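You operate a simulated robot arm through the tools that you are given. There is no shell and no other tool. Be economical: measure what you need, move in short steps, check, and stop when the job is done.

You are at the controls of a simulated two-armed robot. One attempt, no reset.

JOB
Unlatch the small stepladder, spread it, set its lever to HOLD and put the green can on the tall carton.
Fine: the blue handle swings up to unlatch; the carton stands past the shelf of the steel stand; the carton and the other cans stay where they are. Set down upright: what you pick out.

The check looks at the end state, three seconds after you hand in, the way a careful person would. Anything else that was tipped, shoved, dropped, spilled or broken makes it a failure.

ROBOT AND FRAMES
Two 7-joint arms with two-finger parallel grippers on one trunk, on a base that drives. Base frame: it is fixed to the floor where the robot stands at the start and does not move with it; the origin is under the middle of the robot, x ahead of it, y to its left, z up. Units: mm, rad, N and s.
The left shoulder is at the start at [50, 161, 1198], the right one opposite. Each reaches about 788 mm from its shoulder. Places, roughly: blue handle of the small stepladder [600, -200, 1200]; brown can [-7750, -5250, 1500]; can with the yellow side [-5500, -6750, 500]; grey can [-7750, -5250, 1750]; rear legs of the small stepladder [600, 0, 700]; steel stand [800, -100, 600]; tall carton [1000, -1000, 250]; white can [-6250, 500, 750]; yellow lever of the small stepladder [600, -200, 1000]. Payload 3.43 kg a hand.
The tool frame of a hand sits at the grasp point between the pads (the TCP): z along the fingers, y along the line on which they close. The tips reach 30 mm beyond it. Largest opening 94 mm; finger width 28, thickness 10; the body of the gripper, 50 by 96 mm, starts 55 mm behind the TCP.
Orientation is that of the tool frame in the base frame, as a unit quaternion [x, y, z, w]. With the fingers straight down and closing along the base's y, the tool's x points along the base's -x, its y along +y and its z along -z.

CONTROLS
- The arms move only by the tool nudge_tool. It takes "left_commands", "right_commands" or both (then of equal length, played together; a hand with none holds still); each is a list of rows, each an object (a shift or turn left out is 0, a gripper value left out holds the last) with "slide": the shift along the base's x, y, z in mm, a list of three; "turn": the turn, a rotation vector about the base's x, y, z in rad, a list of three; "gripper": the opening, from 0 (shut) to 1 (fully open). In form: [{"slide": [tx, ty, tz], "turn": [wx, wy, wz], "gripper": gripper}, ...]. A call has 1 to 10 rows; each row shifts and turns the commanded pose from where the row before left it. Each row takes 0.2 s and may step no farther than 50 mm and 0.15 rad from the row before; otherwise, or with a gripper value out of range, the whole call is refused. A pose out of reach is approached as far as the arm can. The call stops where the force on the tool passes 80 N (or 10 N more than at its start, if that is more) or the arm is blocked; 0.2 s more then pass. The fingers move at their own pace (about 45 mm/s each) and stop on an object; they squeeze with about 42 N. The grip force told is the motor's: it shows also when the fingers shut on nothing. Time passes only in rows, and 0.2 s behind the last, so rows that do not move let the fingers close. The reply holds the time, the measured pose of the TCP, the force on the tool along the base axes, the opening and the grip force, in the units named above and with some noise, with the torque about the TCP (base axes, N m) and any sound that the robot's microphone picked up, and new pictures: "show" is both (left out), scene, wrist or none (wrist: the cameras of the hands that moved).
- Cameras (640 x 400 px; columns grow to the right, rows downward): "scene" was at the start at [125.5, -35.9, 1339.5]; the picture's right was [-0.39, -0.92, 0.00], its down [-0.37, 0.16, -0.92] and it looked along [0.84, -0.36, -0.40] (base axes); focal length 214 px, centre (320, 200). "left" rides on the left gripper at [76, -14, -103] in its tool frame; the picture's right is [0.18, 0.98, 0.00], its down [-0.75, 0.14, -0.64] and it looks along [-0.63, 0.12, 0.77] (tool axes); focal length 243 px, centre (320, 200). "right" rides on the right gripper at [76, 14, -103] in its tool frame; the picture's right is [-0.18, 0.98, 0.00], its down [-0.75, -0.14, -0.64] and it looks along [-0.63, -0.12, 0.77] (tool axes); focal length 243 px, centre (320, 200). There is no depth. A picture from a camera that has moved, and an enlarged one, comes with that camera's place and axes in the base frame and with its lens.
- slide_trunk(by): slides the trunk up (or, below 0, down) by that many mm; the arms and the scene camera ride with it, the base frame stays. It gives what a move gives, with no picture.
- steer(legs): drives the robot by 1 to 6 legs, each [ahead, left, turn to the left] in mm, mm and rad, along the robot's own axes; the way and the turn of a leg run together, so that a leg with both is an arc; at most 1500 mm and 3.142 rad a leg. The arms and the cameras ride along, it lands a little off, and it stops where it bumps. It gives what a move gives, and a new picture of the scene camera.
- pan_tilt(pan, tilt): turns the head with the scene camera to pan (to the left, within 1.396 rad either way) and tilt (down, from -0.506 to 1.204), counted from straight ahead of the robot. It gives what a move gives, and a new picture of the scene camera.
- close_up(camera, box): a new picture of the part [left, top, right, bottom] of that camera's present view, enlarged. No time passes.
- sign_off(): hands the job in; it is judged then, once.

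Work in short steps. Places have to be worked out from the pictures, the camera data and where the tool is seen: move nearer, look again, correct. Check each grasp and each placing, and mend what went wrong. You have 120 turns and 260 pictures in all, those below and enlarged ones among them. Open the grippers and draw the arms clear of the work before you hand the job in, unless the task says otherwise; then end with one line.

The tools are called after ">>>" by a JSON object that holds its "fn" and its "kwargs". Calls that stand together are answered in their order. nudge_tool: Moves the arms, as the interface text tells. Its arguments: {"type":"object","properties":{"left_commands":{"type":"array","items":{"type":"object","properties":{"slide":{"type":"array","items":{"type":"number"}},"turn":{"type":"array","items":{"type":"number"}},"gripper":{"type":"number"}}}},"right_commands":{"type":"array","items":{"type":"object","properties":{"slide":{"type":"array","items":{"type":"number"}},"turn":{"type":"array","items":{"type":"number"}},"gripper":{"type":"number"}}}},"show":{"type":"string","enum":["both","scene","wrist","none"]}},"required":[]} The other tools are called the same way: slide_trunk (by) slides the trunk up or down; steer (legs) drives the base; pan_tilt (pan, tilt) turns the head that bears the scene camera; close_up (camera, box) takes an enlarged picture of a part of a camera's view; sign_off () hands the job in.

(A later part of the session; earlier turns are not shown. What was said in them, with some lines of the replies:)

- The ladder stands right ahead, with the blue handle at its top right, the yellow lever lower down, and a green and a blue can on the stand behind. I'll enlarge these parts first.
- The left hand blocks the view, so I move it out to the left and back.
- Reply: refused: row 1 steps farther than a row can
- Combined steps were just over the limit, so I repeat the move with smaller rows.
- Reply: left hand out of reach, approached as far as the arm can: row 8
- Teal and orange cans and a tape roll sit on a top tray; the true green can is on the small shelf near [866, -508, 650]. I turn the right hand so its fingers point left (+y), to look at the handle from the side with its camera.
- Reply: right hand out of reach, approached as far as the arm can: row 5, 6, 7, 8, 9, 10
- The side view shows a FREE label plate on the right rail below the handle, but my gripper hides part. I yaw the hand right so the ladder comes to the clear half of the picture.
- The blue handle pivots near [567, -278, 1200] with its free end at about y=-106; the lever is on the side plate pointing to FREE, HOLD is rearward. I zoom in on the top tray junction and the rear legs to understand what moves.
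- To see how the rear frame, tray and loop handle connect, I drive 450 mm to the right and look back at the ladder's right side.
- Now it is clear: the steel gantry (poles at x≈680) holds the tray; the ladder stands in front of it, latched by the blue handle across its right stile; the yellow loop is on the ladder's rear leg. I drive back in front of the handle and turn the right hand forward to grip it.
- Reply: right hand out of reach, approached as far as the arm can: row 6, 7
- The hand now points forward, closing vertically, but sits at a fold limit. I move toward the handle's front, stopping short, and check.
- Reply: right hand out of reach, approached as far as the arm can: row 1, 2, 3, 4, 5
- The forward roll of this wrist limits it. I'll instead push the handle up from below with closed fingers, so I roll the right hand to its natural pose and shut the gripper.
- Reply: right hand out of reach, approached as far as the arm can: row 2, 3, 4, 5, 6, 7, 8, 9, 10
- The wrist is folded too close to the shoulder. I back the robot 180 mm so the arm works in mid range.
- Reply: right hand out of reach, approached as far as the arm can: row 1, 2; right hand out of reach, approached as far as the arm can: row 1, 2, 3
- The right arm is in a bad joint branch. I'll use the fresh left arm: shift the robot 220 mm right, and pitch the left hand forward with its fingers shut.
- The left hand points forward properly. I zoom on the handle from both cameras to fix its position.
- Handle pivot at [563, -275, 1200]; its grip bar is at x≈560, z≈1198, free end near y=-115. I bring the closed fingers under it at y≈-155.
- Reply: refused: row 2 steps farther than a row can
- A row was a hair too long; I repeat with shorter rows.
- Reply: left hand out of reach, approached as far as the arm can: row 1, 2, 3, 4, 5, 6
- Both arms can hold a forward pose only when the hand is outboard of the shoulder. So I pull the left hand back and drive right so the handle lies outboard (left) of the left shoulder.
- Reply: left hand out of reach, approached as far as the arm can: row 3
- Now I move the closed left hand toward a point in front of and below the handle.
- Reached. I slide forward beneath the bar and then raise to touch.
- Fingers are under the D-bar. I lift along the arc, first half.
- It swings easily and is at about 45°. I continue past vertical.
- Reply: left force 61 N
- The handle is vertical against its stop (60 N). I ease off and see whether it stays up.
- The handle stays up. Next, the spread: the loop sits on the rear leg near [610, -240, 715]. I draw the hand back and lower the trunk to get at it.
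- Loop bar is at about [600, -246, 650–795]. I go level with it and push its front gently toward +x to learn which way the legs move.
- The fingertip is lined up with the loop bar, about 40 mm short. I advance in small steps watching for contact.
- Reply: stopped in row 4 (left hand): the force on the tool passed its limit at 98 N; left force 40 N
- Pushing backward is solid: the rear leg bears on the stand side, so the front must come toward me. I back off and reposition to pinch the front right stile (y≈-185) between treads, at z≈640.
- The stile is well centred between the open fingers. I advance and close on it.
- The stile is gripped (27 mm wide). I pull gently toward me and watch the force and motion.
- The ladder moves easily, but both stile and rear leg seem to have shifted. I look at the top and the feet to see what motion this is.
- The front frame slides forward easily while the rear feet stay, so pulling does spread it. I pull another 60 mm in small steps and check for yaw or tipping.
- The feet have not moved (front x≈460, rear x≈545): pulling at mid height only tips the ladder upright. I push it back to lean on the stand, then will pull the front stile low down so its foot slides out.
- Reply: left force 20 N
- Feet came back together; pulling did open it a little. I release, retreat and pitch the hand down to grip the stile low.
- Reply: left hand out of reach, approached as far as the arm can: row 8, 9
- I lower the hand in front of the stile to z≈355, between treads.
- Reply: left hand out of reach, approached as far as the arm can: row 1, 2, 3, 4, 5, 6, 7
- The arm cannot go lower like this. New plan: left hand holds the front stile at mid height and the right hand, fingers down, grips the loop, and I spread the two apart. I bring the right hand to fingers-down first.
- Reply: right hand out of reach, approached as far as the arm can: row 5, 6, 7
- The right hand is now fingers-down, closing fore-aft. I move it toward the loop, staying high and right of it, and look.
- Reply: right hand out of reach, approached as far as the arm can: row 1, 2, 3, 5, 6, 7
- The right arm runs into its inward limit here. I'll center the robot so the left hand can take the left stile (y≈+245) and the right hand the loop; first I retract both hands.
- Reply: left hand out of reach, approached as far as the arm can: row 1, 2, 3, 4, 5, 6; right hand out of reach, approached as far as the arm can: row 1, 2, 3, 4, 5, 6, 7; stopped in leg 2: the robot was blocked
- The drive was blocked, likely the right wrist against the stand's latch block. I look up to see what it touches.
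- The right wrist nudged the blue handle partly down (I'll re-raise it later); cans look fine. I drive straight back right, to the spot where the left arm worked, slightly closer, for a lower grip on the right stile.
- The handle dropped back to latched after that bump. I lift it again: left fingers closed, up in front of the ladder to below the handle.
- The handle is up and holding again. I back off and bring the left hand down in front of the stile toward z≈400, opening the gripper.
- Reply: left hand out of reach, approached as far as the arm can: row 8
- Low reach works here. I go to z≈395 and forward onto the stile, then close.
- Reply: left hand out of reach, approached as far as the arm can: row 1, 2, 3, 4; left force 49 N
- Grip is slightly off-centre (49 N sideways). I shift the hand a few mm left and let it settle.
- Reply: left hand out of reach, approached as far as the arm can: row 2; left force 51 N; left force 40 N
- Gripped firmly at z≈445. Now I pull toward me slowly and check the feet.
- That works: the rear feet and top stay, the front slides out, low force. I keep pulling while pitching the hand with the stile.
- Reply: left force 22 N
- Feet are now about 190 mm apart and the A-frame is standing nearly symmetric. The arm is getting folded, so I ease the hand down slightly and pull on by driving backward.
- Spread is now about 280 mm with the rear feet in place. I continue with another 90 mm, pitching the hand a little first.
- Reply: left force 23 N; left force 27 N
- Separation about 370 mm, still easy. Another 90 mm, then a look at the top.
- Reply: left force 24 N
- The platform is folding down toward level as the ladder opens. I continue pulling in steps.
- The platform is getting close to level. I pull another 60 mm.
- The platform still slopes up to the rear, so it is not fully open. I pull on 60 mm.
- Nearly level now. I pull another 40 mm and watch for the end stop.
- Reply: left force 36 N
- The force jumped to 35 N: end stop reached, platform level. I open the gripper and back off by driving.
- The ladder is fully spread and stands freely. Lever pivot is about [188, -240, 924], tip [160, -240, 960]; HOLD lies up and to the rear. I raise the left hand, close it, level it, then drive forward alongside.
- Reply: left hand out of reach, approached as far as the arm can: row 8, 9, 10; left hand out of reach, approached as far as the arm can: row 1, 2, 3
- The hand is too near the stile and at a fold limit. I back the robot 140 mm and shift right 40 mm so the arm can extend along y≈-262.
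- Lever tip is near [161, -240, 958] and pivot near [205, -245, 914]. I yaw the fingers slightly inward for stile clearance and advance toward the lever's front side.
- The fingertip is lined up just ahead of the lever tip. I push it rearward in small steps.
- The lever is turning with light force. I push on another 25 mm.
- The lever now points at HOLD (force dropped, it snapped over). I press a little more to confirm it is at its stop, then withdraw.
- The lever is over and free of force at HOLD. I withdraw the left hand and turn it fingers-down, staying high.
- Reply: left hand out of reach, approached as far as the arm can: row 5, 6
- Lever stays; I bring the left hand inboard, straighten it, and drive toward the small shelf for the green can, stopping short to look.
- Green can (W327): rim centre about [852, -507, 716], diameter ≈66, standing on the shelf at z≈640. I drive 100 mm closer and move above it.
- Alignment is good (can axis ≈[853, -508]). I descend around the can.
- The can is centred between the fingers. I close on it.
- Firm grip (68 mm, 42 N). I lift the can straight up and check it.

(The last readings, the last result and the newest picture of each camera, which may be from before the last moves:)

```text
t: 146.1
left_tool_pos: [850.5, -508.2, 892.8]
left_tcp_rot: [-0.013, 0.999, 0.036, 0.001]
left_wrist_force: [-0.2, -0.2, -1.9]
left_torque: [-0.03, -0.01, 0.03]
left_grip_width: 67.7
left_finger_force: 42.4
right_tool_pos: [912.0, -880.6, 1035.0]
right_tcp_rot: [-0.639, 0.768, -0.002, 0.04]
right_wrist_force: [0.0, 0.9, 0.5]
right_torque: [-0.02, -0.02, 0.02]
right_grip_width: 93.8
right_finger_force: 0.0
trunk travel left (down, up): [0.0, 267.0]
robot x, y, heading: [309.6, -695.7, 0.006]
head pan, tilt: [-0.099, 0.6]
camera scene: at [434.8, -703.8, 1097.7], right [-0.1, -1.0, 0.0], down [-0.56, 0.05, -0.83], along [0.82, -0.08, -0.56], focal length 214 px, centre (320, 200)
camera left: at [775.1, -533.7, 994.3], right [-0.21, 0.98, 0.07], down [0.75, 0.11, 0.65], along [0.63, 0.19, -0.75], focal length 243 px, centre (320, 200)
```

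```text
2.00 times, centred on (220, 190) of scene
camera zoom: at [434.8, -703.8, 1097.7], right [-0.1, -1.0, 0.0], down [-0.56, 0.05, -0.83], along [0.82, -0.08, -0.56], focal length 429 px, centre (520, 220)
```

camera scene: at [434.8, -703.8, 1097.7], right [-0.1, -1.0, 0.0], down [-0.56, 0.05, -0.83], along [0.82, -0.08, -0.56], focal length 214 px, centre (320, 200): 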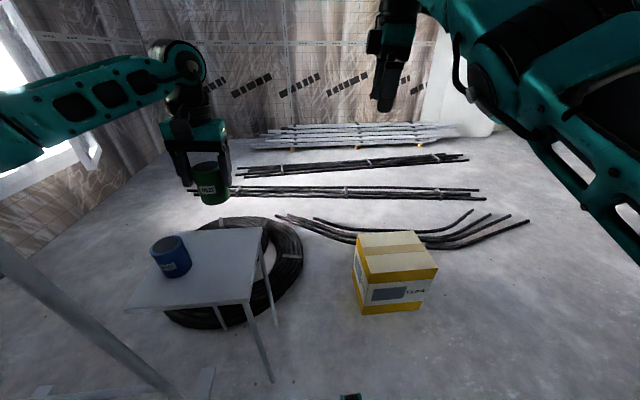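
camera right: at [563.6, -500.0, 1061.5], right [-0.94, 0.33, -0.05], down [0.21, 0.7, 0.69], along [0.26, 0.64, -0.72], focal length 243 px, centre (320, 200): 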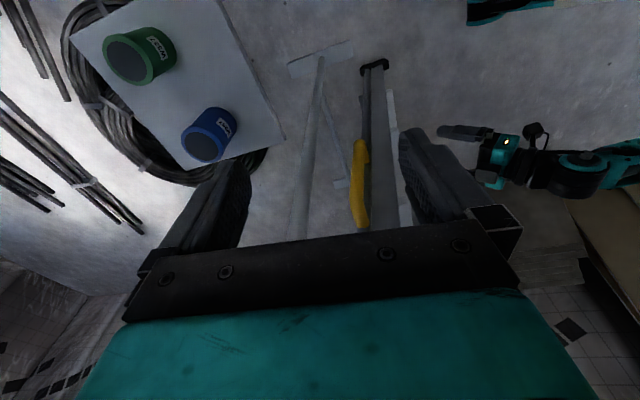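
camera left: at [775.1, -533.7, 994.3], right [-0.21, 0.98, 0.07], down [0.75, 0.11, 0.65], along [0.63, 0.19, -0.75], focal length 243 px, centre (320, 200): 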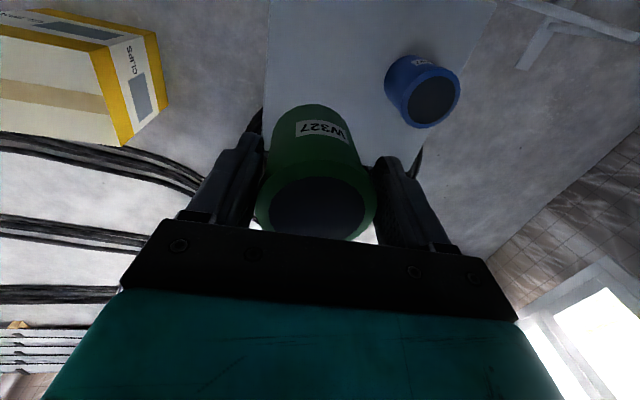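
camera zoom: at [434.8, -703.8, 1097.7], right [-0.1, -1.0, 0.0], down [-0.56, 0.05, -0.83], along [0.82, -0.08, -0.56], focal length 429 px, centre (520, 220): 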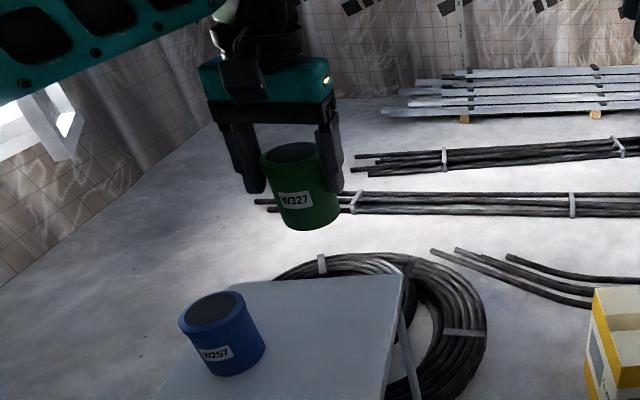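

The can is lifted cleanly. Carton: top z≈335, spanning about x 982–1226, y −976…−1279. I drive right, then forward in front of the carton.

>>> {"fn": "steer", "kwargs": {"legs": [[0, -610, -0.006], [210, 0, 0]]}}

>>> {"fn": "pan_tilt", "kwargs": {"pan": 0.15, "tilt": 0.9}}

```text
t: 153.1
left_tool_pos: [1057.1, -1116.3, 891.6]
left_tcp_rot: [-0.013, 0.999, 0.036, 0.001]
left_wrist_force: [-0.1, 0.4, -1.9]
left_torque: [0.0, 0.04, -0.02]
left_grip_width: 67.4
left_finger_force: 42.2
right_tool_pos: [1117.9, -1486.8, 1035.1]
right_tcp_rot: [-0.638, 0.769, -0.004, 0.041]
right_wrist_force: [0.9, 0.0, -0.2]
right_torque: [-0.02, 0.01, -0.02]
right_grip_width: 94.1
right_finger_force: 0.0
trunk travel left (down, up): [0.0, 267.0]
robot x, y, heading: [514.5, -1302.7, 0.002]
head pan, tilt: [-0.099, 0.6]
camera scene: at [641.2, -1310.1, 1097.6], right [-0.1, -1.0, 0.0], down [-0.56, 0.06, -0.82], along [0.82, -0.08, -0.57], focal length 214 px, centre (320, 200)
```

scene: 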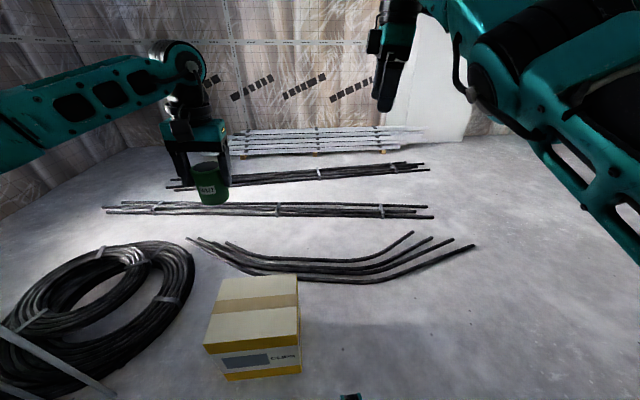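

```text
t: 153.9
left_tool_pos: [1057.6, -1115.4, 892.1]
left_tcp_rot: [-0.012, 0.999, 0.036, 0.001]
left_wrist_force: [-0.8, 0.1, -2.1]
left_torque: [0.03, 0.0, 0.03]
left_grip_width: 67.6
left_finger_force: 41.9
right_tool_pos: [1117.8, -1486.7, 1033.7]
right_tcp_rot: [-0.639, 0.768, -0.003, 0.04]
right_wrist_force: [0.2, -0.1, 0.5]
right_torque: [0.02, 0.01, 0.04]
right_grip_width: 94.2
right_finger_force: 0.1
trunk travel left (down, up): [0.0, 267.0]
robot x, y, heading: [511.5, -1301.7, 0.005]
head pan, tilt: [0.15, 0.901]
camera scene: at [627.8, -1290.1, 1072.9], right [0.15, -0.99, 0.0], down [-0.77, -0.12, -0.62], along [0.61, 0.09, -0.78], focal length 214 px, centre (320, 200)
```

scene: 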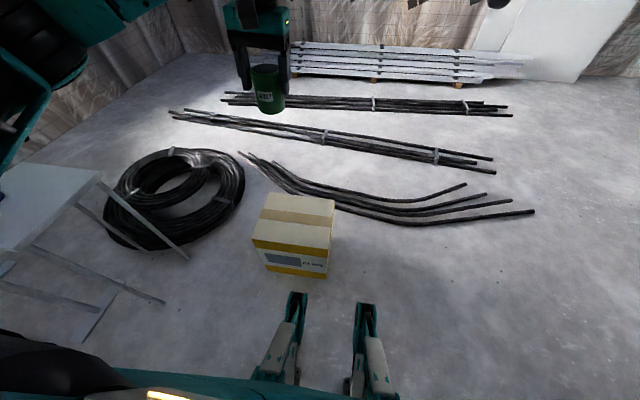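

The carton front is at x≈980, and my base legs end near x≈873. I drive 60 mm closer, then lower the can over the carton.

>>> {"fn": "steer", "kwargs": {"legs": [[60, 0, 0]]}}

>>> {"fn": "nudge_tool", "kwargs": {"left_commands": [{"slide": [-8, -2, -45]}, {"slide": [-8, -2, -45]}, {"slide": [-8, -2, -45]}, {"slide": [-5, -2, -45]}, {"slide": [0, 0, -45]}, {"slide": [0, 0, -45]}, {"slide": [0, 0, -45]}, {"slide": [0, 0, -45]}, {"slide": [0, 0, -45]}, {"slide": [0, 0, -45]}], "show": "both"}}

```text
t: 154.9
left_tool_pos: [1117.0, -1116.2, 892.5]
left_tcp_rot: [-0.012, 0.999, 0.036, 0.001]
left_wrist_force: [0.5, -0.3, -1.6]
left_torque: [-0.04, -0.01, 0.0]
left_grip_width: 67.4
left_finger_force: 42.2
right_tool_pos: [1178.0, -1486.8, 1034.7]
right_tcp_rot: [-0.638, 0.769, -0.003, 0.039]
right_wrist_force: [0.2, 0.2, -0.2]
right_torque: [-0.01, 0.05, 0.02]
right_grip_width: 93.9
right_finger_force: 0.1
trunk travel left (down, up): [0.0, 267.0]
robot x, y, heading: [571.8, -1302.3, 0.0]
head pan, tilt: [0.15, 0.901]
camera scene: at [687.5, -1290.1, 1072.8], right [0.15, -0.99, 0.0], down [-0.78, -0.12, -0.62], along [0.61, 0.09, -0.78], focal length 214 px, centre (320, 200)
```

scene: 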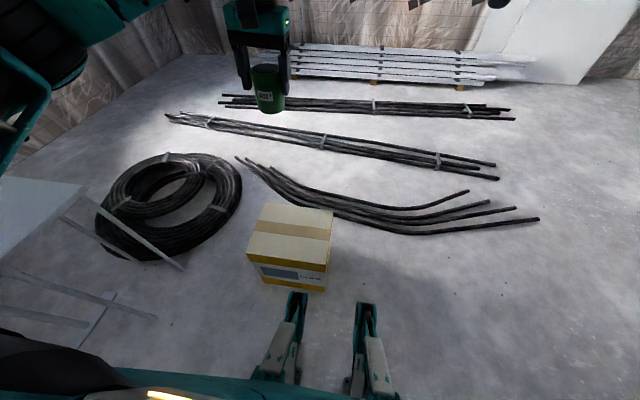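

```text
t: 157.1
left_tool_pos: [1087.1, -1122.3, 442.9]
left_tcp_rot: [-0.011, 0.999, 0.036, 0.001]
left_wrist_force: [0.1, 0.2, -1.1]
left_torque: [-0.02, 0.04, 0.01]
left_grip_width: 67.5
left_finger_force: 41.7
right_tool_pos: [1176.5, -1487.9, 1035.0]
right_tcp_rot: [-0.639, 0.768, -0.003, 0.04]
right_wrist_force: [-0.7, -0.3, -0.6]
right_torque: [-0.01, 0.0, 0.0]
right_grip_width: 93.9
right_finger_force: 0.1
trunk travel left (down, up): [0.0, 267.0]
robot x, y, heading: [573.5, -1302.9, -0.003]
head pan, tilt: [0.15, 0.901]
camera scene: at [687.3, -1290.1, 1072.9], right [0.15, -0.99, 0.0], down [-0.77, -0.12, -0.62], along [0.61, 0.09, -0.78], focal length 214 px, centre (320, 200)
camera left: at [1011.2, -1146.0, 543.4], right [-0.21, 0.98, 0.07], down [0.75, 0.11, 0.65], along [0.63, 0.19, -0.75], focal length 243 px, centre (320, 200)
```

scene: 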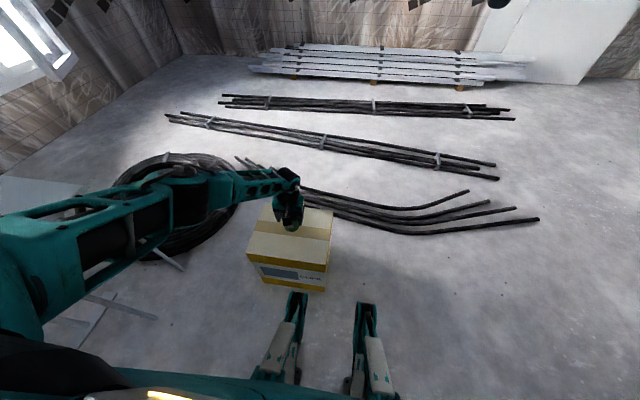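
left: 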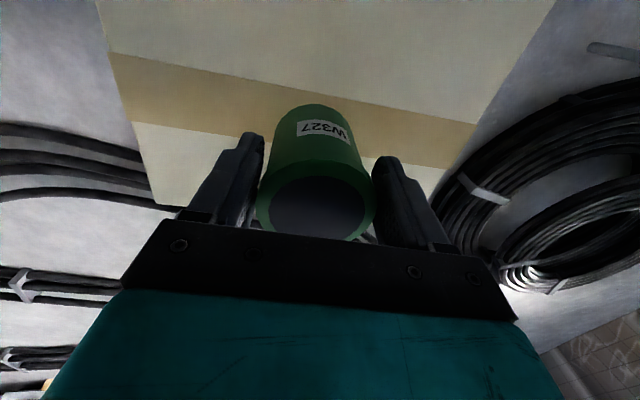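

The can is above the middle of the carton. I lower gently until contact.

>>> {"fn": "nudge_tool", "kwargs": {"left_commands": [{"slide": [0, 0, -12]}, {"slide": [0, 0, -12]}, {"slide": [0, 0, -8]}, {"slide": [0, 0, -5]}, {"slide": [0, 0, -4]}], "show": "wrist"}}

>>> {"fn": "close_up", "kwargs": {"camera": "scene", "box": [230, 160, 350, 295]}}

```text
t: 158.3
left_tool_pos: [1084.8, -1123.9, 409.6]
left_tcp_rot: [-0.012, 0.999, 0.036, 0.005]
left_wrist_force: [0.0, -0.6, 30.8]
left_torque: [-0.82, 0.0, 0.02]
left_grip_width: 67.6
left_finger_force: 42.1
left hand out of reach, approached as far as the arm can: row 4
right_tool_pos: [1176.0, -1488.5, 1037.4]
right_tcp_rot: [-0.639, 0.769, -0.003, 0.041]
right_wrist_force: [-0.5, 0.0, 0.1]
right_torque: [-0.03, -0.01, -0.01]
right_grip_width: 93.9
right_finger_force: 0.0
trunk travel left (down, up): [0.0, 267.0]
robot x, y, heading: [569.0, -1300.5, 0.001]
head pan, tilt: [0.15, 0.901]
camera left: at [1008.4, -1147.8, 509.8], right [-0.21, 0.98, 0.07], down [0.74, 0.11, 0.66], along [0.64, 0.19, -0.75], focal length 243 px, centre (320, 200)
```

left: 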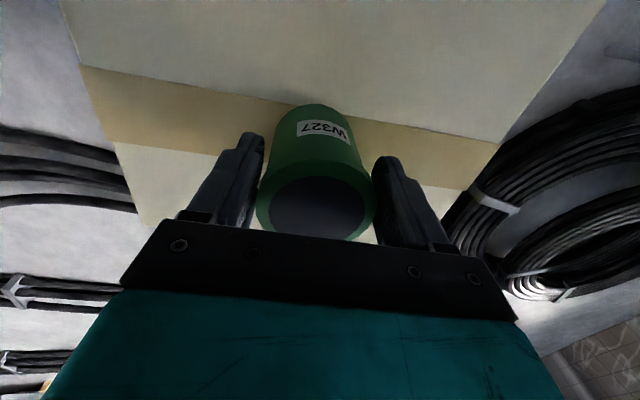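

```text
2.96 times, centred on (290, 228) of scene
camera zoom: at [685.1, -1290.7, 1073.9], right [0.15, -0.99, 0.0], down [-0.77, -0.12, -0.62], along [0.62, 0.09, -0.78], focal length 636 px, centre (409, 118)
```

zoom: 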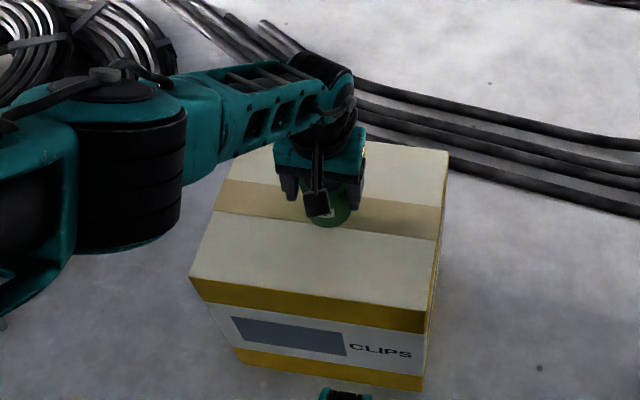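

Contact (31 N). I ease up to just resting, then open the gripper.

>>> {"fn": "nudge_tool", "kwargs": {"left_commands": [{"slide": [0, 0, 3]}, {"slide": [0, 0, 2]}, {}], "show": "none"}}

```text
t: 159.1
left_tool_pos: [1083.8, -1123.3, 409.7]
left_tcp_rot: [-0.012, 0.999, 0.037, 0.002]
left_wrist_force: [5.7, 0.5, 10.2]
left_torque: [-0.31, -0.43, 0.12]
left_grip_width: 67.8
left_finger_force: 41.9
right_tool_pos: [1175.7, -1488.0, 1035.1]
right_tcp_rot: [-0.638, 0.769, -0.004, 0.04]
right_wrist_force: [-1.0, -1.0, 0.0]
right_torque: [0.02, -0.02, 0.03]
right_grip_width: 94.1
right_finger_force: 0.1
trunk travel left (down, up): [0.0, 267.0]
robot x, y, heading: [573.6, -1298.0, 0.001]
head pan, tilt: [0.15, 0.901]
```

>>> {"fn": "nudge_tool", "kwargs": {"left_commands": [{"slide": [0, 0, 1]}, {"gripper": 0.8}, {"gripper": 0.9}, {"gripper": 1}, {}], "show": "wrist"}}

```text
t: 160.3
left_tool_pos: [1083.8, -1123.4, 410.7]
left_tcp_rot: [-0.012, 0.999, 0.036, 0.001]
left_wrist_force: [-0.7, -0.1, 0.4]
left_torque: [0.02, 0.0, -0.02]
left_grip_width: 94.2
left_finger_force: 0.0
right_tool_pos: [1176.2, -1486.1, 1034.3]
right_tcp_rot: [-0.638, 0.769, -0.002, 0.041]
right_wrist_force: [0.4, 0.5, -0.4]
right_torque: [-0.02, -0.01, 0.0]
right_grip_width: 93.7
right_finger_force: 0.0
trunk travel left (down, up): [0.0, 267.0]
robot x, y, heading: [568.5, -1304.2, 0.002]
head pan, tilt: [0.15, 0.901]
camera left: at [1008.4, -1148.5, 511.1], right [-0.21, 0.98, 0.07], down [0.75, 0.11, 0.65], along [0.63, 0.19, -0.75], focal length 243 px, centre (320, 200)
```

left: 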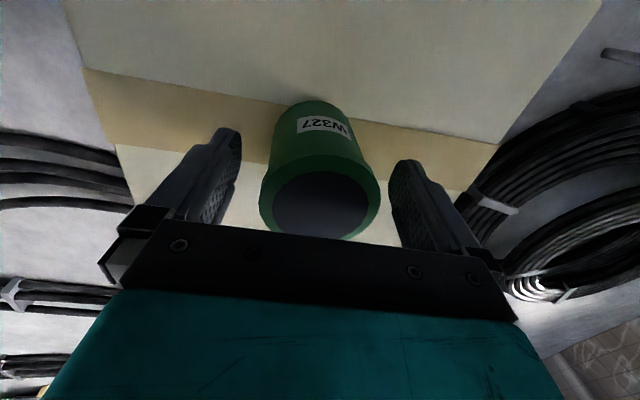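

The can stands free and upright. I rise straight up and look at it.

>>> {"fn": "nudge_tool", "kwargs": {"left_commands": [{"slide": [0, 0, 20]}, {"slide": [0, 0, 40]}, {"slide": [0, 0, 45]}, {"slide": [0, 0, 45]}, {"slide": [0, 0, 45]}, {"slide": [0, 0, 45]}, {"slide": [0, 0, 45]}, {"slide": [0, 0, 45]}, {"slide": [0, 0, 45]}, {"slide": [0, 0, 45]}], "show": "scene"}}

>>> {"fn": "close_up", "kwargs": {"camera": "scene", "box": [230, 160, 350, 295]}}

>>> {"fn": "steer", "kwargs": {"legs": [[-450, 0, 0], [0, 500, 0]]}}

>>> {"fn": "pan_tilt", "kwargs": {"pan": 0.6, "tilt": 0.3}}

```text
t: 162.5
left_tool_pos: [1085.7, -1124.4, 832.7]
left_tcp_rot: [-0.011, 0.999, 0.037, 0.001]
left_wrist_force: [1.0, -0.4, 0.4]
left_torque: [0.02, 0.0, 0.01]
left_grip_width: 93.8
left_finger_force: 0.1
right_tool_pos: [1175.8, -1487.6, 1034.3]
right_tcp_rot: [-0.638, 0.769, -0.003, 0.04]
right_wrist_force: [0.5, 0.0, 1.0]
right_torque: [-0.01, -0.01, -0.02]
right_grip_width: 94.1
right_finger_force: 0.1
trunk travel left (down, up): [0.0, 267.0]
robot x, y, heading: [574.2, -1301.2, 0.004]
head pan, tilt: [0.15, 0.901]
camera scene: at [687.0, -1290.2, 1072.9], right [0.15, -0.99, 0.0], down [-0.77, -0.12, -0.62], along [0.61, 0.09, -0.78], focal length 214 px, centre (320, 200)
```

scene: 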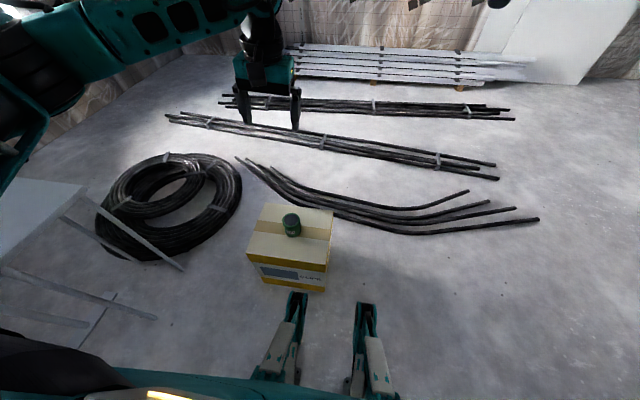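

```text
2.96 times, centred on (290, 228) of scene
camera zoom: at [687.0, -1290.2, 1072.9], right [0.15, -0.99, 0.0], down [-0.77, -0.12, -0.62], along [0.61, 0.09, -0.78], focal length 636 px, centre (409, 118)
```

zoom: 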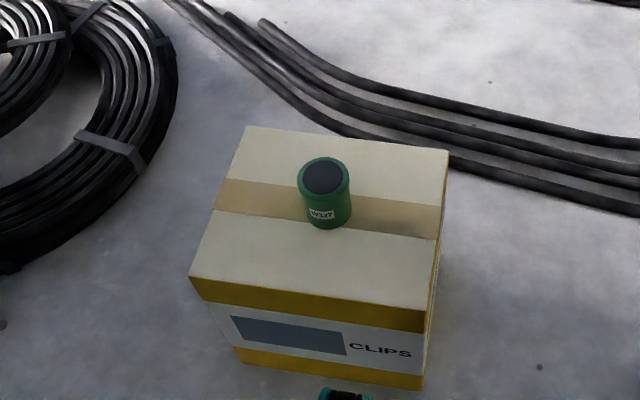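

```text
t: 169.8
left_tool_pos: [627.5, -610.7, 831.3]
left_tcp_rot: [-0.02, 0.999, 0.035, 0.002]
left_wrist_force: [0.5, 0.1, -0.7]
left_torque: [0.01, 0.03, -0.01]
left_grip_width: 93.8
left_finger_force: 0.0
right_tool_pos: [725.4, -971.7, 1033.7]
right_tcp_rot: [-0.645, 0.763, -0.002, 0.04]
right_wrist_force: [-0.2, -0.2, -0.3]
right_torque: [-0.01, -0.01, 0.01]
right_grip_width: 94.0
right_finger_force: 0.1
trunk travel left (down, up): [0.0, 267.0]
robot x, y, heading: [117.7, -795.0, 0.019]
head pan, tilt: [0.15, 0.901]
camera scene: at [231.8, -781.8, 1072.9], right [0.17, -0.99, 0.0], down [-0.77, -0.13, -0.62], along [0.61, 0.1, -0.78], focal length 214 px, centre (320, 200)
```

scene: 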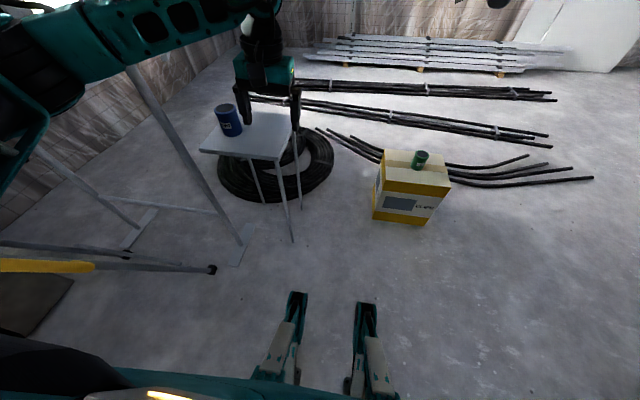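

```text
t: 170.8
left_tool_pos: [628.5, -609.6, 831.9]
left_tcp_rot: [-0.021, 0.999, 0.036, 0.001]
left_wrist_force: [0.7, -0.3, 0.1]
left_torque: [-0.03, 0.0, 0.0]
left_grip_width: 94.1
left_finger_force: 0.1
right_tool_pos: [724.6, -970.8, 1034.4]
right_tcp_rot: [-0.644, 0.764, -0.002, 0.04]
right_wrist_force: [0.2, 0.4, -0.7]
right_torque: [0.01, 0.03, -0.01]
right_grip_width: 93.9
right_finger_force: 0.1
trunk travel left (down, up): [0.0, 267.0]
robot x, y, heading: [115.6, -794.4, 0.017]
head pan, tilt: [0.6, 0.3]
camera scene: at [233.5, -740.4, 1125.1], right [0.58, -0.82, 0.0], down [-0.24, -0.17, -0.96], along [0.78, 0.55, -0.3], focal length 214 px, centre (320, 200)
```

scene: 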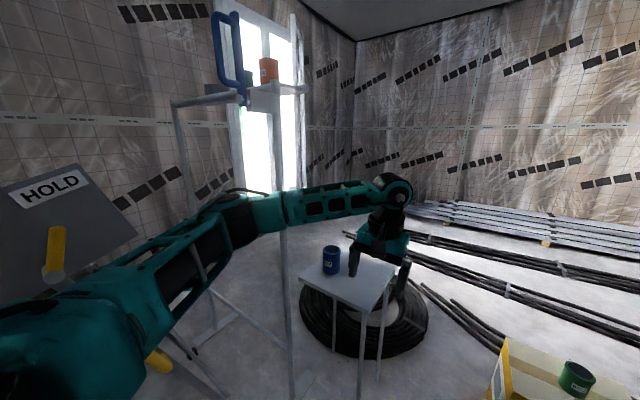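

The can stands on the carton, the lever is at HOLD and the blue handle is up. I draw the robot clear and take a last overall look.

>>> {"fn": "steer", "kwargs": {"legs": [[0, -250, 0], [-800, 0, 0]]}}

>>> {"fn": "pan_tilt", "kwargs": {"pan": 0.3, "tilt": 0.2}}

>>> {"fn": "close_up", "kwargs": {"camera": "scene", "box": [160, 60, 400, 280]}}

```text
t: 175.4
left_tool_pos: [390.4, -856.1, 830.4]
left_tcp_rot: [-0.022, 0.999, 0.037, 0.0]
left_wrist_force: [-0.2, 1.1, -0.4]
left_torque: [0.0, 0.02, -0.02]
left_grip_width: 93.9
left_finger_force: 0.1
right_tool_pos: [487.3, -1216.9, 1032.7]
right_tcp_rot: [-0.645, 0.763, -0.001, 0.039]
right_wrist_force: [0.1, -1.1, -0.8]
right_torque: [0.05, 0.01, -0.01]
right_grip_width: 93.8
right_finger_force: 0.1
trunk travel left (down, up): [0.0, 267.0]
robot x, y, heading: [-122.8, -1041.0, 0.017]
head pan, tilt: [0.6, 0.3]
stopped in leg 2: the robot was blocked; the commanded pose is now the measured one
camera scene: at [-3.4, -986.6, 1125.2], right [0.58, -0.81, 0.0], down [-0.24, -0.17, -0.96], along [0.78, 0.56, -0.3], focal length 214 px, centre (320, 200)
```

scene: 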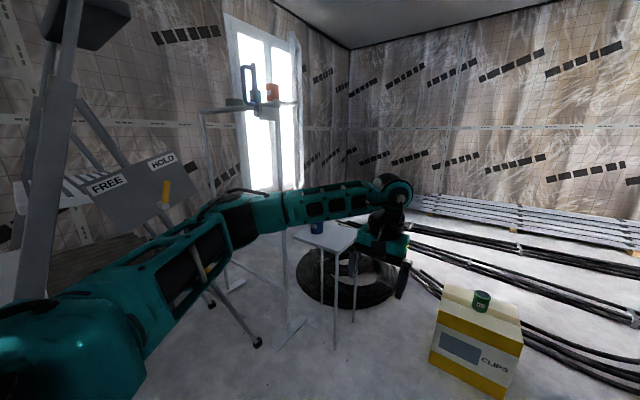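

```text
t: 176.2
left_tool_pos: [390.1, -855.2, 831.1]
left_tcp_rot: [-0.022, 0.999, 0.037, -0.001]
left_wrist_force: [0.0, 0.6, 0.4]
left_torque: [-0.01, 0.01, -0.01]
left_grip_width: 94.0
left_finger_force: 0.0
right_tool_pos: [488.3, -1217.6, 1033.2]
right_tcp_rot: [-0.645, 0.763, -0.001, 0.038]
right_wrist_force: [-0.1, -0.8, -0.5]
right_torque: [-0.03, 0.03, 0.02]
right_grip_width: 94.1
right_finger_force: 0.1
trunk travel left (down, up): [0.0, 267.0]
robot x, y, heading: [-119.8, -1042.4, 0.021]
head pan, tilt: [0.3, 0.201]
camera scene: at [9.0, -1011.6, 1134.5], right [0.32, -0.95, 0.0], down [-0.19, -0.06, -0.98], along [0.93, 0.31, -0.2], focal length 214 px, centre (320, 200)
```

scene: 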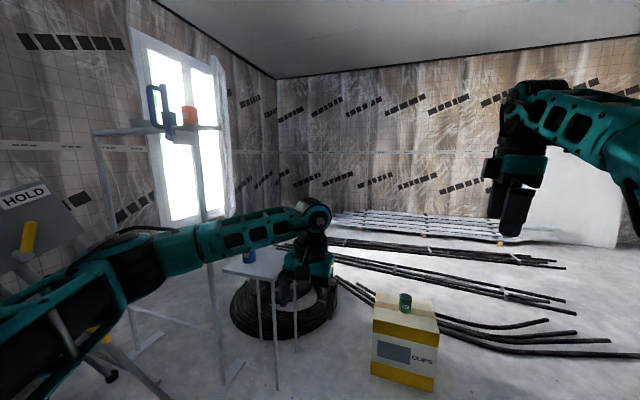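

```text
1.82 times, centred on (280, 170) of scene
camera zoom: at [9.0, -1011.6, 1134.5], right [0.32, -0.95, 0.0], down [-0.19, -0.06, -0.98], along [0.93, 0.31, -0.2], focal length 390 px, centre (393, 254)
```

zoom: 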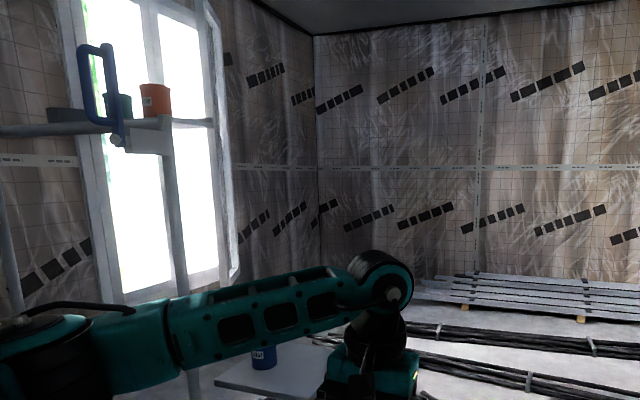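

The robot bumped something behind it while reversing. I move forward a little and look around both sides.

>>> {"fn": "steer", "kwargs": {"legs": [[80, 0, 0]]}}

>>> {"fn": "pan_tilt", "kwargs": {"pan": 1.39, "tilt": 0.6}}

>>> {"fn": "pan_tilt", "kwargs": {"pan": -1.39, "tilt": 0.6}}

```text
t: 177.3
left_tool_pos: [469.9, -853.0, 832.0]
left_tcp_rot: [-0.023, 0.999, 0.037, 0.0]
left_wrist_force: [0.1, -1.9, 0.0]
left_torque: [-0.04, -0.01, -0.04]
left_grip_width: 94.0
left_finger_force: 0.0
right_tool_pos: [568.6, -1214.3, 1033.4]
right_tcp_rot: [-0.646, 0.763, -0.001, 0.039]
right_wrist_force: [0.7, 0.0, -0.2]
right_torque: [0.01, -0.02, 0.02]
right_grip_width: 93.9
right_finger_force: 0.1
trunk travel left (down, up): [0.0, 267.0]
robot x, y, heading: [-39.4, -1040.9, 0.017]
head pan, tilt: [0.3, 0.201]
camera scene: at [89.2, -1009.8, 1134.4], right [0.32, -0.95, 0.0], down [-0.19, -0.06, -0.98], along [0.93, 0.31, -0.2], focal length 214 px, centre (320, 200)
```

scene: 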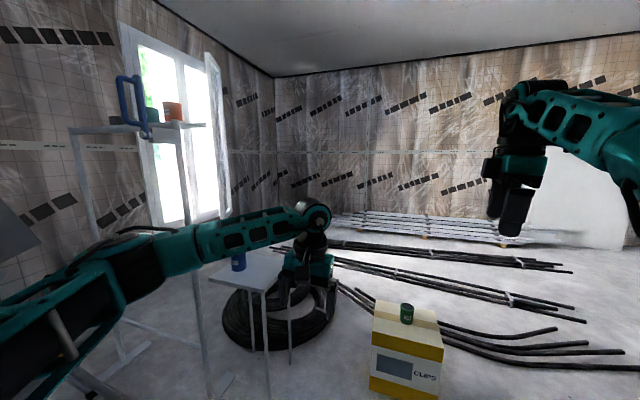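

```text
t: 178.6
left_tool_pos: [471.5, -852.2, 831.7]
left_tcp_rot: [-0.022, 0.999, 0.036, 0.0]
left_wrist_force: [0.5, 0.1, 0.8]
left_torque: [-0.01, 0.02, -0.04]
left_grip_width: 93.9
left_finger_force: 0.0
right_tool_pos: [568.1, -1213.5, 1033.5]
right_tcp_rot: [-0.646, 0.763, -0.001, 0.039]
right_wrist_force: [0.4, -0.9, -0.1]
right_torque: [-0.01, 0.0, 0.01]
right_grip_width: 94.2
right_finger_force: 0.0
trunk travel left (down, up): [0.0, 267.0]
robot x, y, heading: [-38.8, -1040.4, 0.023]
head pan, tilt: [1.389, 0.6]
camera scene: at [14.7, -952.0, 1097.7], right [0.99, -0.16, 0.0], down [-0.09, -0.56, -0.83], along [0.13, 0.81, -0.56], focal length 214 px, centre (320, 200)
```

scene: 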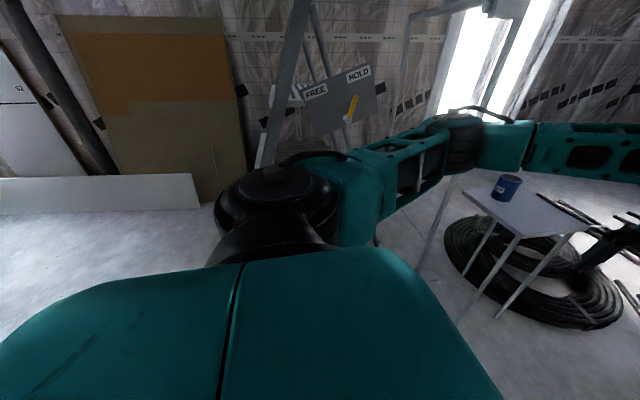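

```text
t: 181.1
left_tool_pos: [469.0, -853.1, 831.2]
left_tcp_rot: [-0.022, 0.999, 0.038, 0.001]
left_wrist_force: [-0.6, 0.0, -0.3]
left_torque: [-0.02, -0.02, -0.02]
left_grip_width: 94.2
left_finger_force: 0.1
right_tool_pos: [569.7, -1213.8, 1032.5]
right_tcp_rot: [-0.646, 0.762, -0.002, 0.038]
right_wrist_force: [0.0, -0.2, -0.9]
right_torque: [0.02, 0.02, -0.02]
right_grip_width: 94.0
right_finger_force: 0.0
trunk travel left (down, up): [0.0, 267.0]
robot x, y, heading: [-40.2, -1042.7, 0.024]
head pan, tilt: [-1.389, 0.6]
camera scene: at [18.4, -1125.8, 1097.7], right [-0.98, -0.2, 0.0], down [-0.11, 0.55, -0.83], along [0.17, -0.81, -0.56], focal length 214 px, centre (320, 200)
```

scene: 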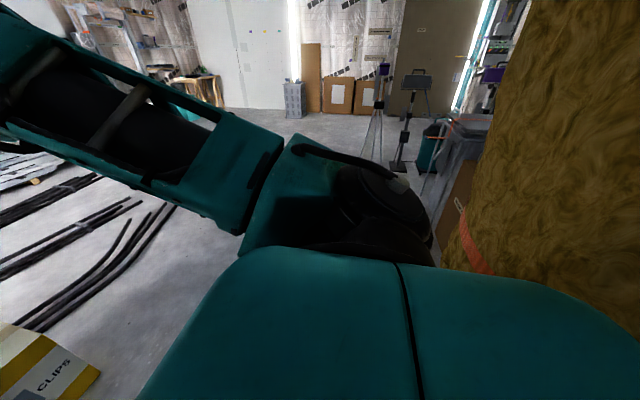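

Behind the robot is a large bale of insulation; that is what it touched. I turn slightly right to make sure it was not disturbed.

>>> {"fn": "steer", "kwargs": {"legs": [[60, 0, 0], [0, 0, -0.7]]}}

>>> {"fn": "pan_tilt", "kwargs": {"pan": -1.39, "tilt": 0.35}}

```text
t: 183.9
left_tool_pos: [527.8, -1229.2, 829.9]
left_tcp_rot: [0.327, 0.944, 0.034, 0.012]
left_wrist_force: [-0.9, 0.1, 0.0]
left_torque: [-0.01, 0.01, 0.01]
left_grip_width: 94.1
left_finger_force: 0.2
right_tool_pos: [367.0, -1566.0, 1033.7]
right_tcp_rot: [-0.341, 0.939, -0.015, 0.036]
right_wrist_force: [0.6, 0.0, 0.2]
right_torque: [-0.01, 0.02, 0.01]
right_grip_width: 94.2
right_finger_force: 0.1
trunk travel left (down, up): [0.0, 267.0]
robot x, y, heading: [16.7, -1039.2, -0.688]
head pan, tilt: [-1.389, 0.6]
camera scene: at [7.1, -1141.6, 1097.7], right [-0.87, 0.49, 0.0], down [0.27, 0.49, -0.83], along [-0.4, -0.72, -0.56], focal length 214 px, centre (320, 200)
```

scene: 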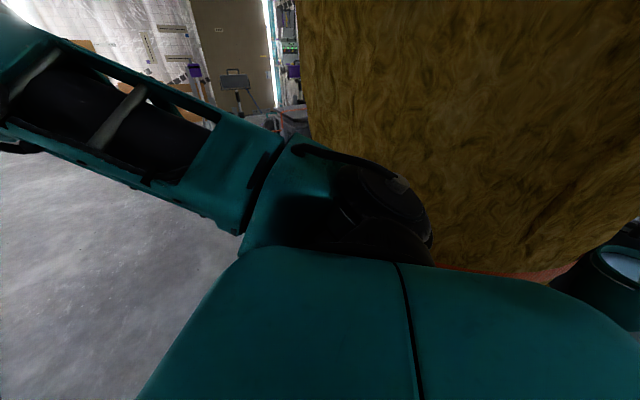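

```text
t: 184.7
left_tool_pos: [528.2, -1230.0, 830.5]
left_tcp_rot: [0.326, 0.945, 0.034, 0.013]
left_wrist_force: [0.5, 0.7, -0.9]
left_torque: [0.01, -0.01, 0.0]
left_grip_width: 94.0
left_finger_force: 0.1
right_tool_pos: [368.3, -1567.0, 1033.4]
right_tcp_rot: [-0.341, 0.939, -0.015, 0.036]
right_wrist_force: [0.0, 0.1, 0.1]
right_torque: [0.05, 0.02, 0.01]
right_grip_width: 94.0
right_finger_force: 0.0
trunk travel left (down, up): [0.0, 267.0]
robot x, y, heading: [18.1, -1037.7, -0.687]
head pan, tilt: [-1.389, 0.351]
camera scene: at [4.8, -1145.7, 1120.4], right [-0.87, 0.49, 0.0], down [0.17, 0.3, -0.94], along [-0.46, -0.82, -0.34], focal length 214 px, centre (320, 200)
```

scene: 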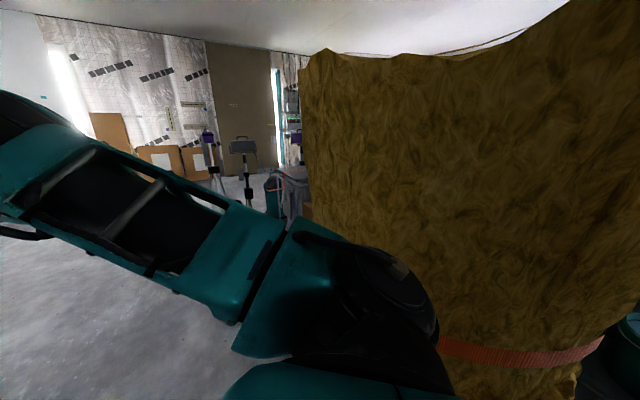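

The bale stands undisturbed. I turn back and take a last look at the ladder.

>>> {"fn": "steer", "kwargs": {"legs": [[0, 0, 0.69]]}}

>>> {"fn": "pan_tilt", "kwargs": {"pan": 1.2, "tilt": 0.25}}

>>> {"fn": "close_up", "kwargs": {"camera": "scene", "box": [120, 20, 440, 260]}}

```text
t: 186.9
left_tool_pos: [532.0, -862.1, 830.8]
left_tcp_rot: [-0.012, 0.999, 0.037, 0.001]
left_wrist_force: [-1.1, -0.7, 0.3]
left_torque: [-0.01, -0.04, -0.03]
left_grip_width: 93.8
left_finger_force: 0.1
right_tool_pos: [623.1, -1223.7, 1033.4]
right_tcp_rot: [-0.638, 0.769, -0.002, 0.039]
right_wrist_force: [0.0, -0.4, 0.1]
right_torque: [-0.03, -0.02, 0.01]
right_grip_width: 94.0
right_finger_force: 0.0
trunk travel left (down, up): [0.0, 267.0]
robot x, y, heading: [18.4, -1036.6, -0.0]
head pan, tilt: [-1.389, 0.351]
camera scene: at [76.1, -1130.3, 1120.5], right [-0.98, -0.18, 0.0], down [-0.06, 0.34, -0.94], along [0.17, -0.92, -0.34], focal length 214 px, centre (320, 200)
```

scene: 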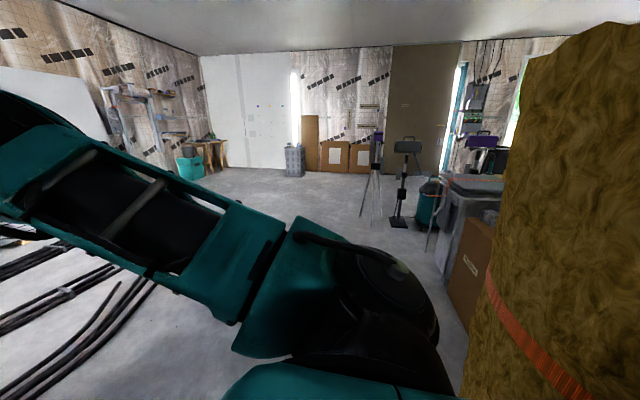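

```text
t: 189.2
left_tool_pos: [533.1, -861.3, 830.8]
left_tcp_rot: [-0.012, 0.999, 0.037, 0.0]
left_wrist_force: [0.3, -0.1, 0.5]
left_torque: [0.03, 0.02, -0.01]
left_grip_width: 94.1
left_finger_force: 0.1
right_tool_pos: [624.1, -1224.6, 1033.0]
right_tcp_rot: [-0.639, 0.768, -0.001, 0.038]
right_wrist_force: [-0.7, 0.3, -0.9]
right_torque: [-0.02, 0.0, -0.01]
right_grip_width: 94.0
right_finger_force: 0.1
trunk travel left (down, up): [0.0, 267.0]
robot x, y, heading: [16.9, -1037.8, -0.001]
head pan, tilt: [1.201, 0.25]
camera scene: at [92.7, -951.7, 1129.9], right [0.93, -0.36, 0.0], down [-0.09, -0.23, -0.97], along [0.35, 0.9, -0.25], focal length 214 px, centre (320, 200)
```

scene: 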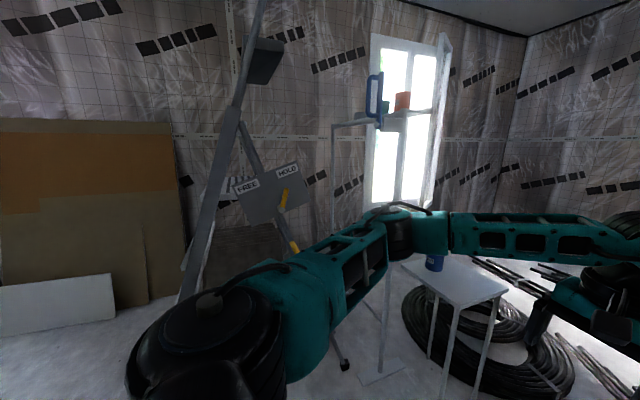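

```text
1.67 times, centred on (280, 140) of scene
camera zoom: at [92.7, -951.7, 1129.9], right [0.93, -0.36, 0.0], down [-0.09, -0.23, -0.97], along [0.35, 0.9, -0.25], focal length 358 px, centre (387, 300)
```

zoom: 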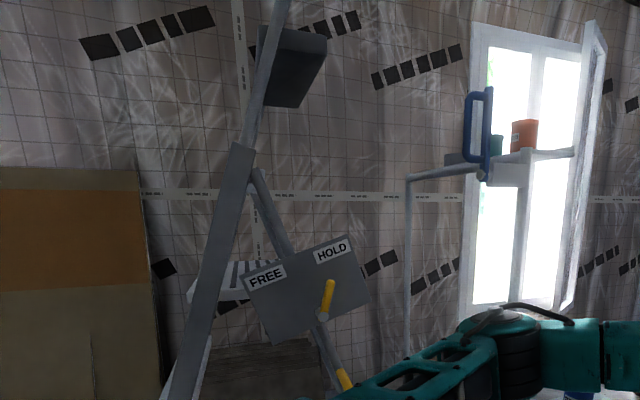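

The ladder is spread and standing with its lever at HOLD, and the handle is up. The green can is upright on the carton, the other cans are in place, both grippers are open and the arms are clear, so I hand in.

>>> {"fn": "sign_off", "kwargs": {}}

```text
The job is handed in.
```

The stepladder is unlatched and spread, its lever is at HOLD, and the green can (W327) stands upright on the tall carton. The blue handle dropped back once after my wrist bumped it, so I raised it again. The robot also backed into the insulation bale, which looks undisturbed.
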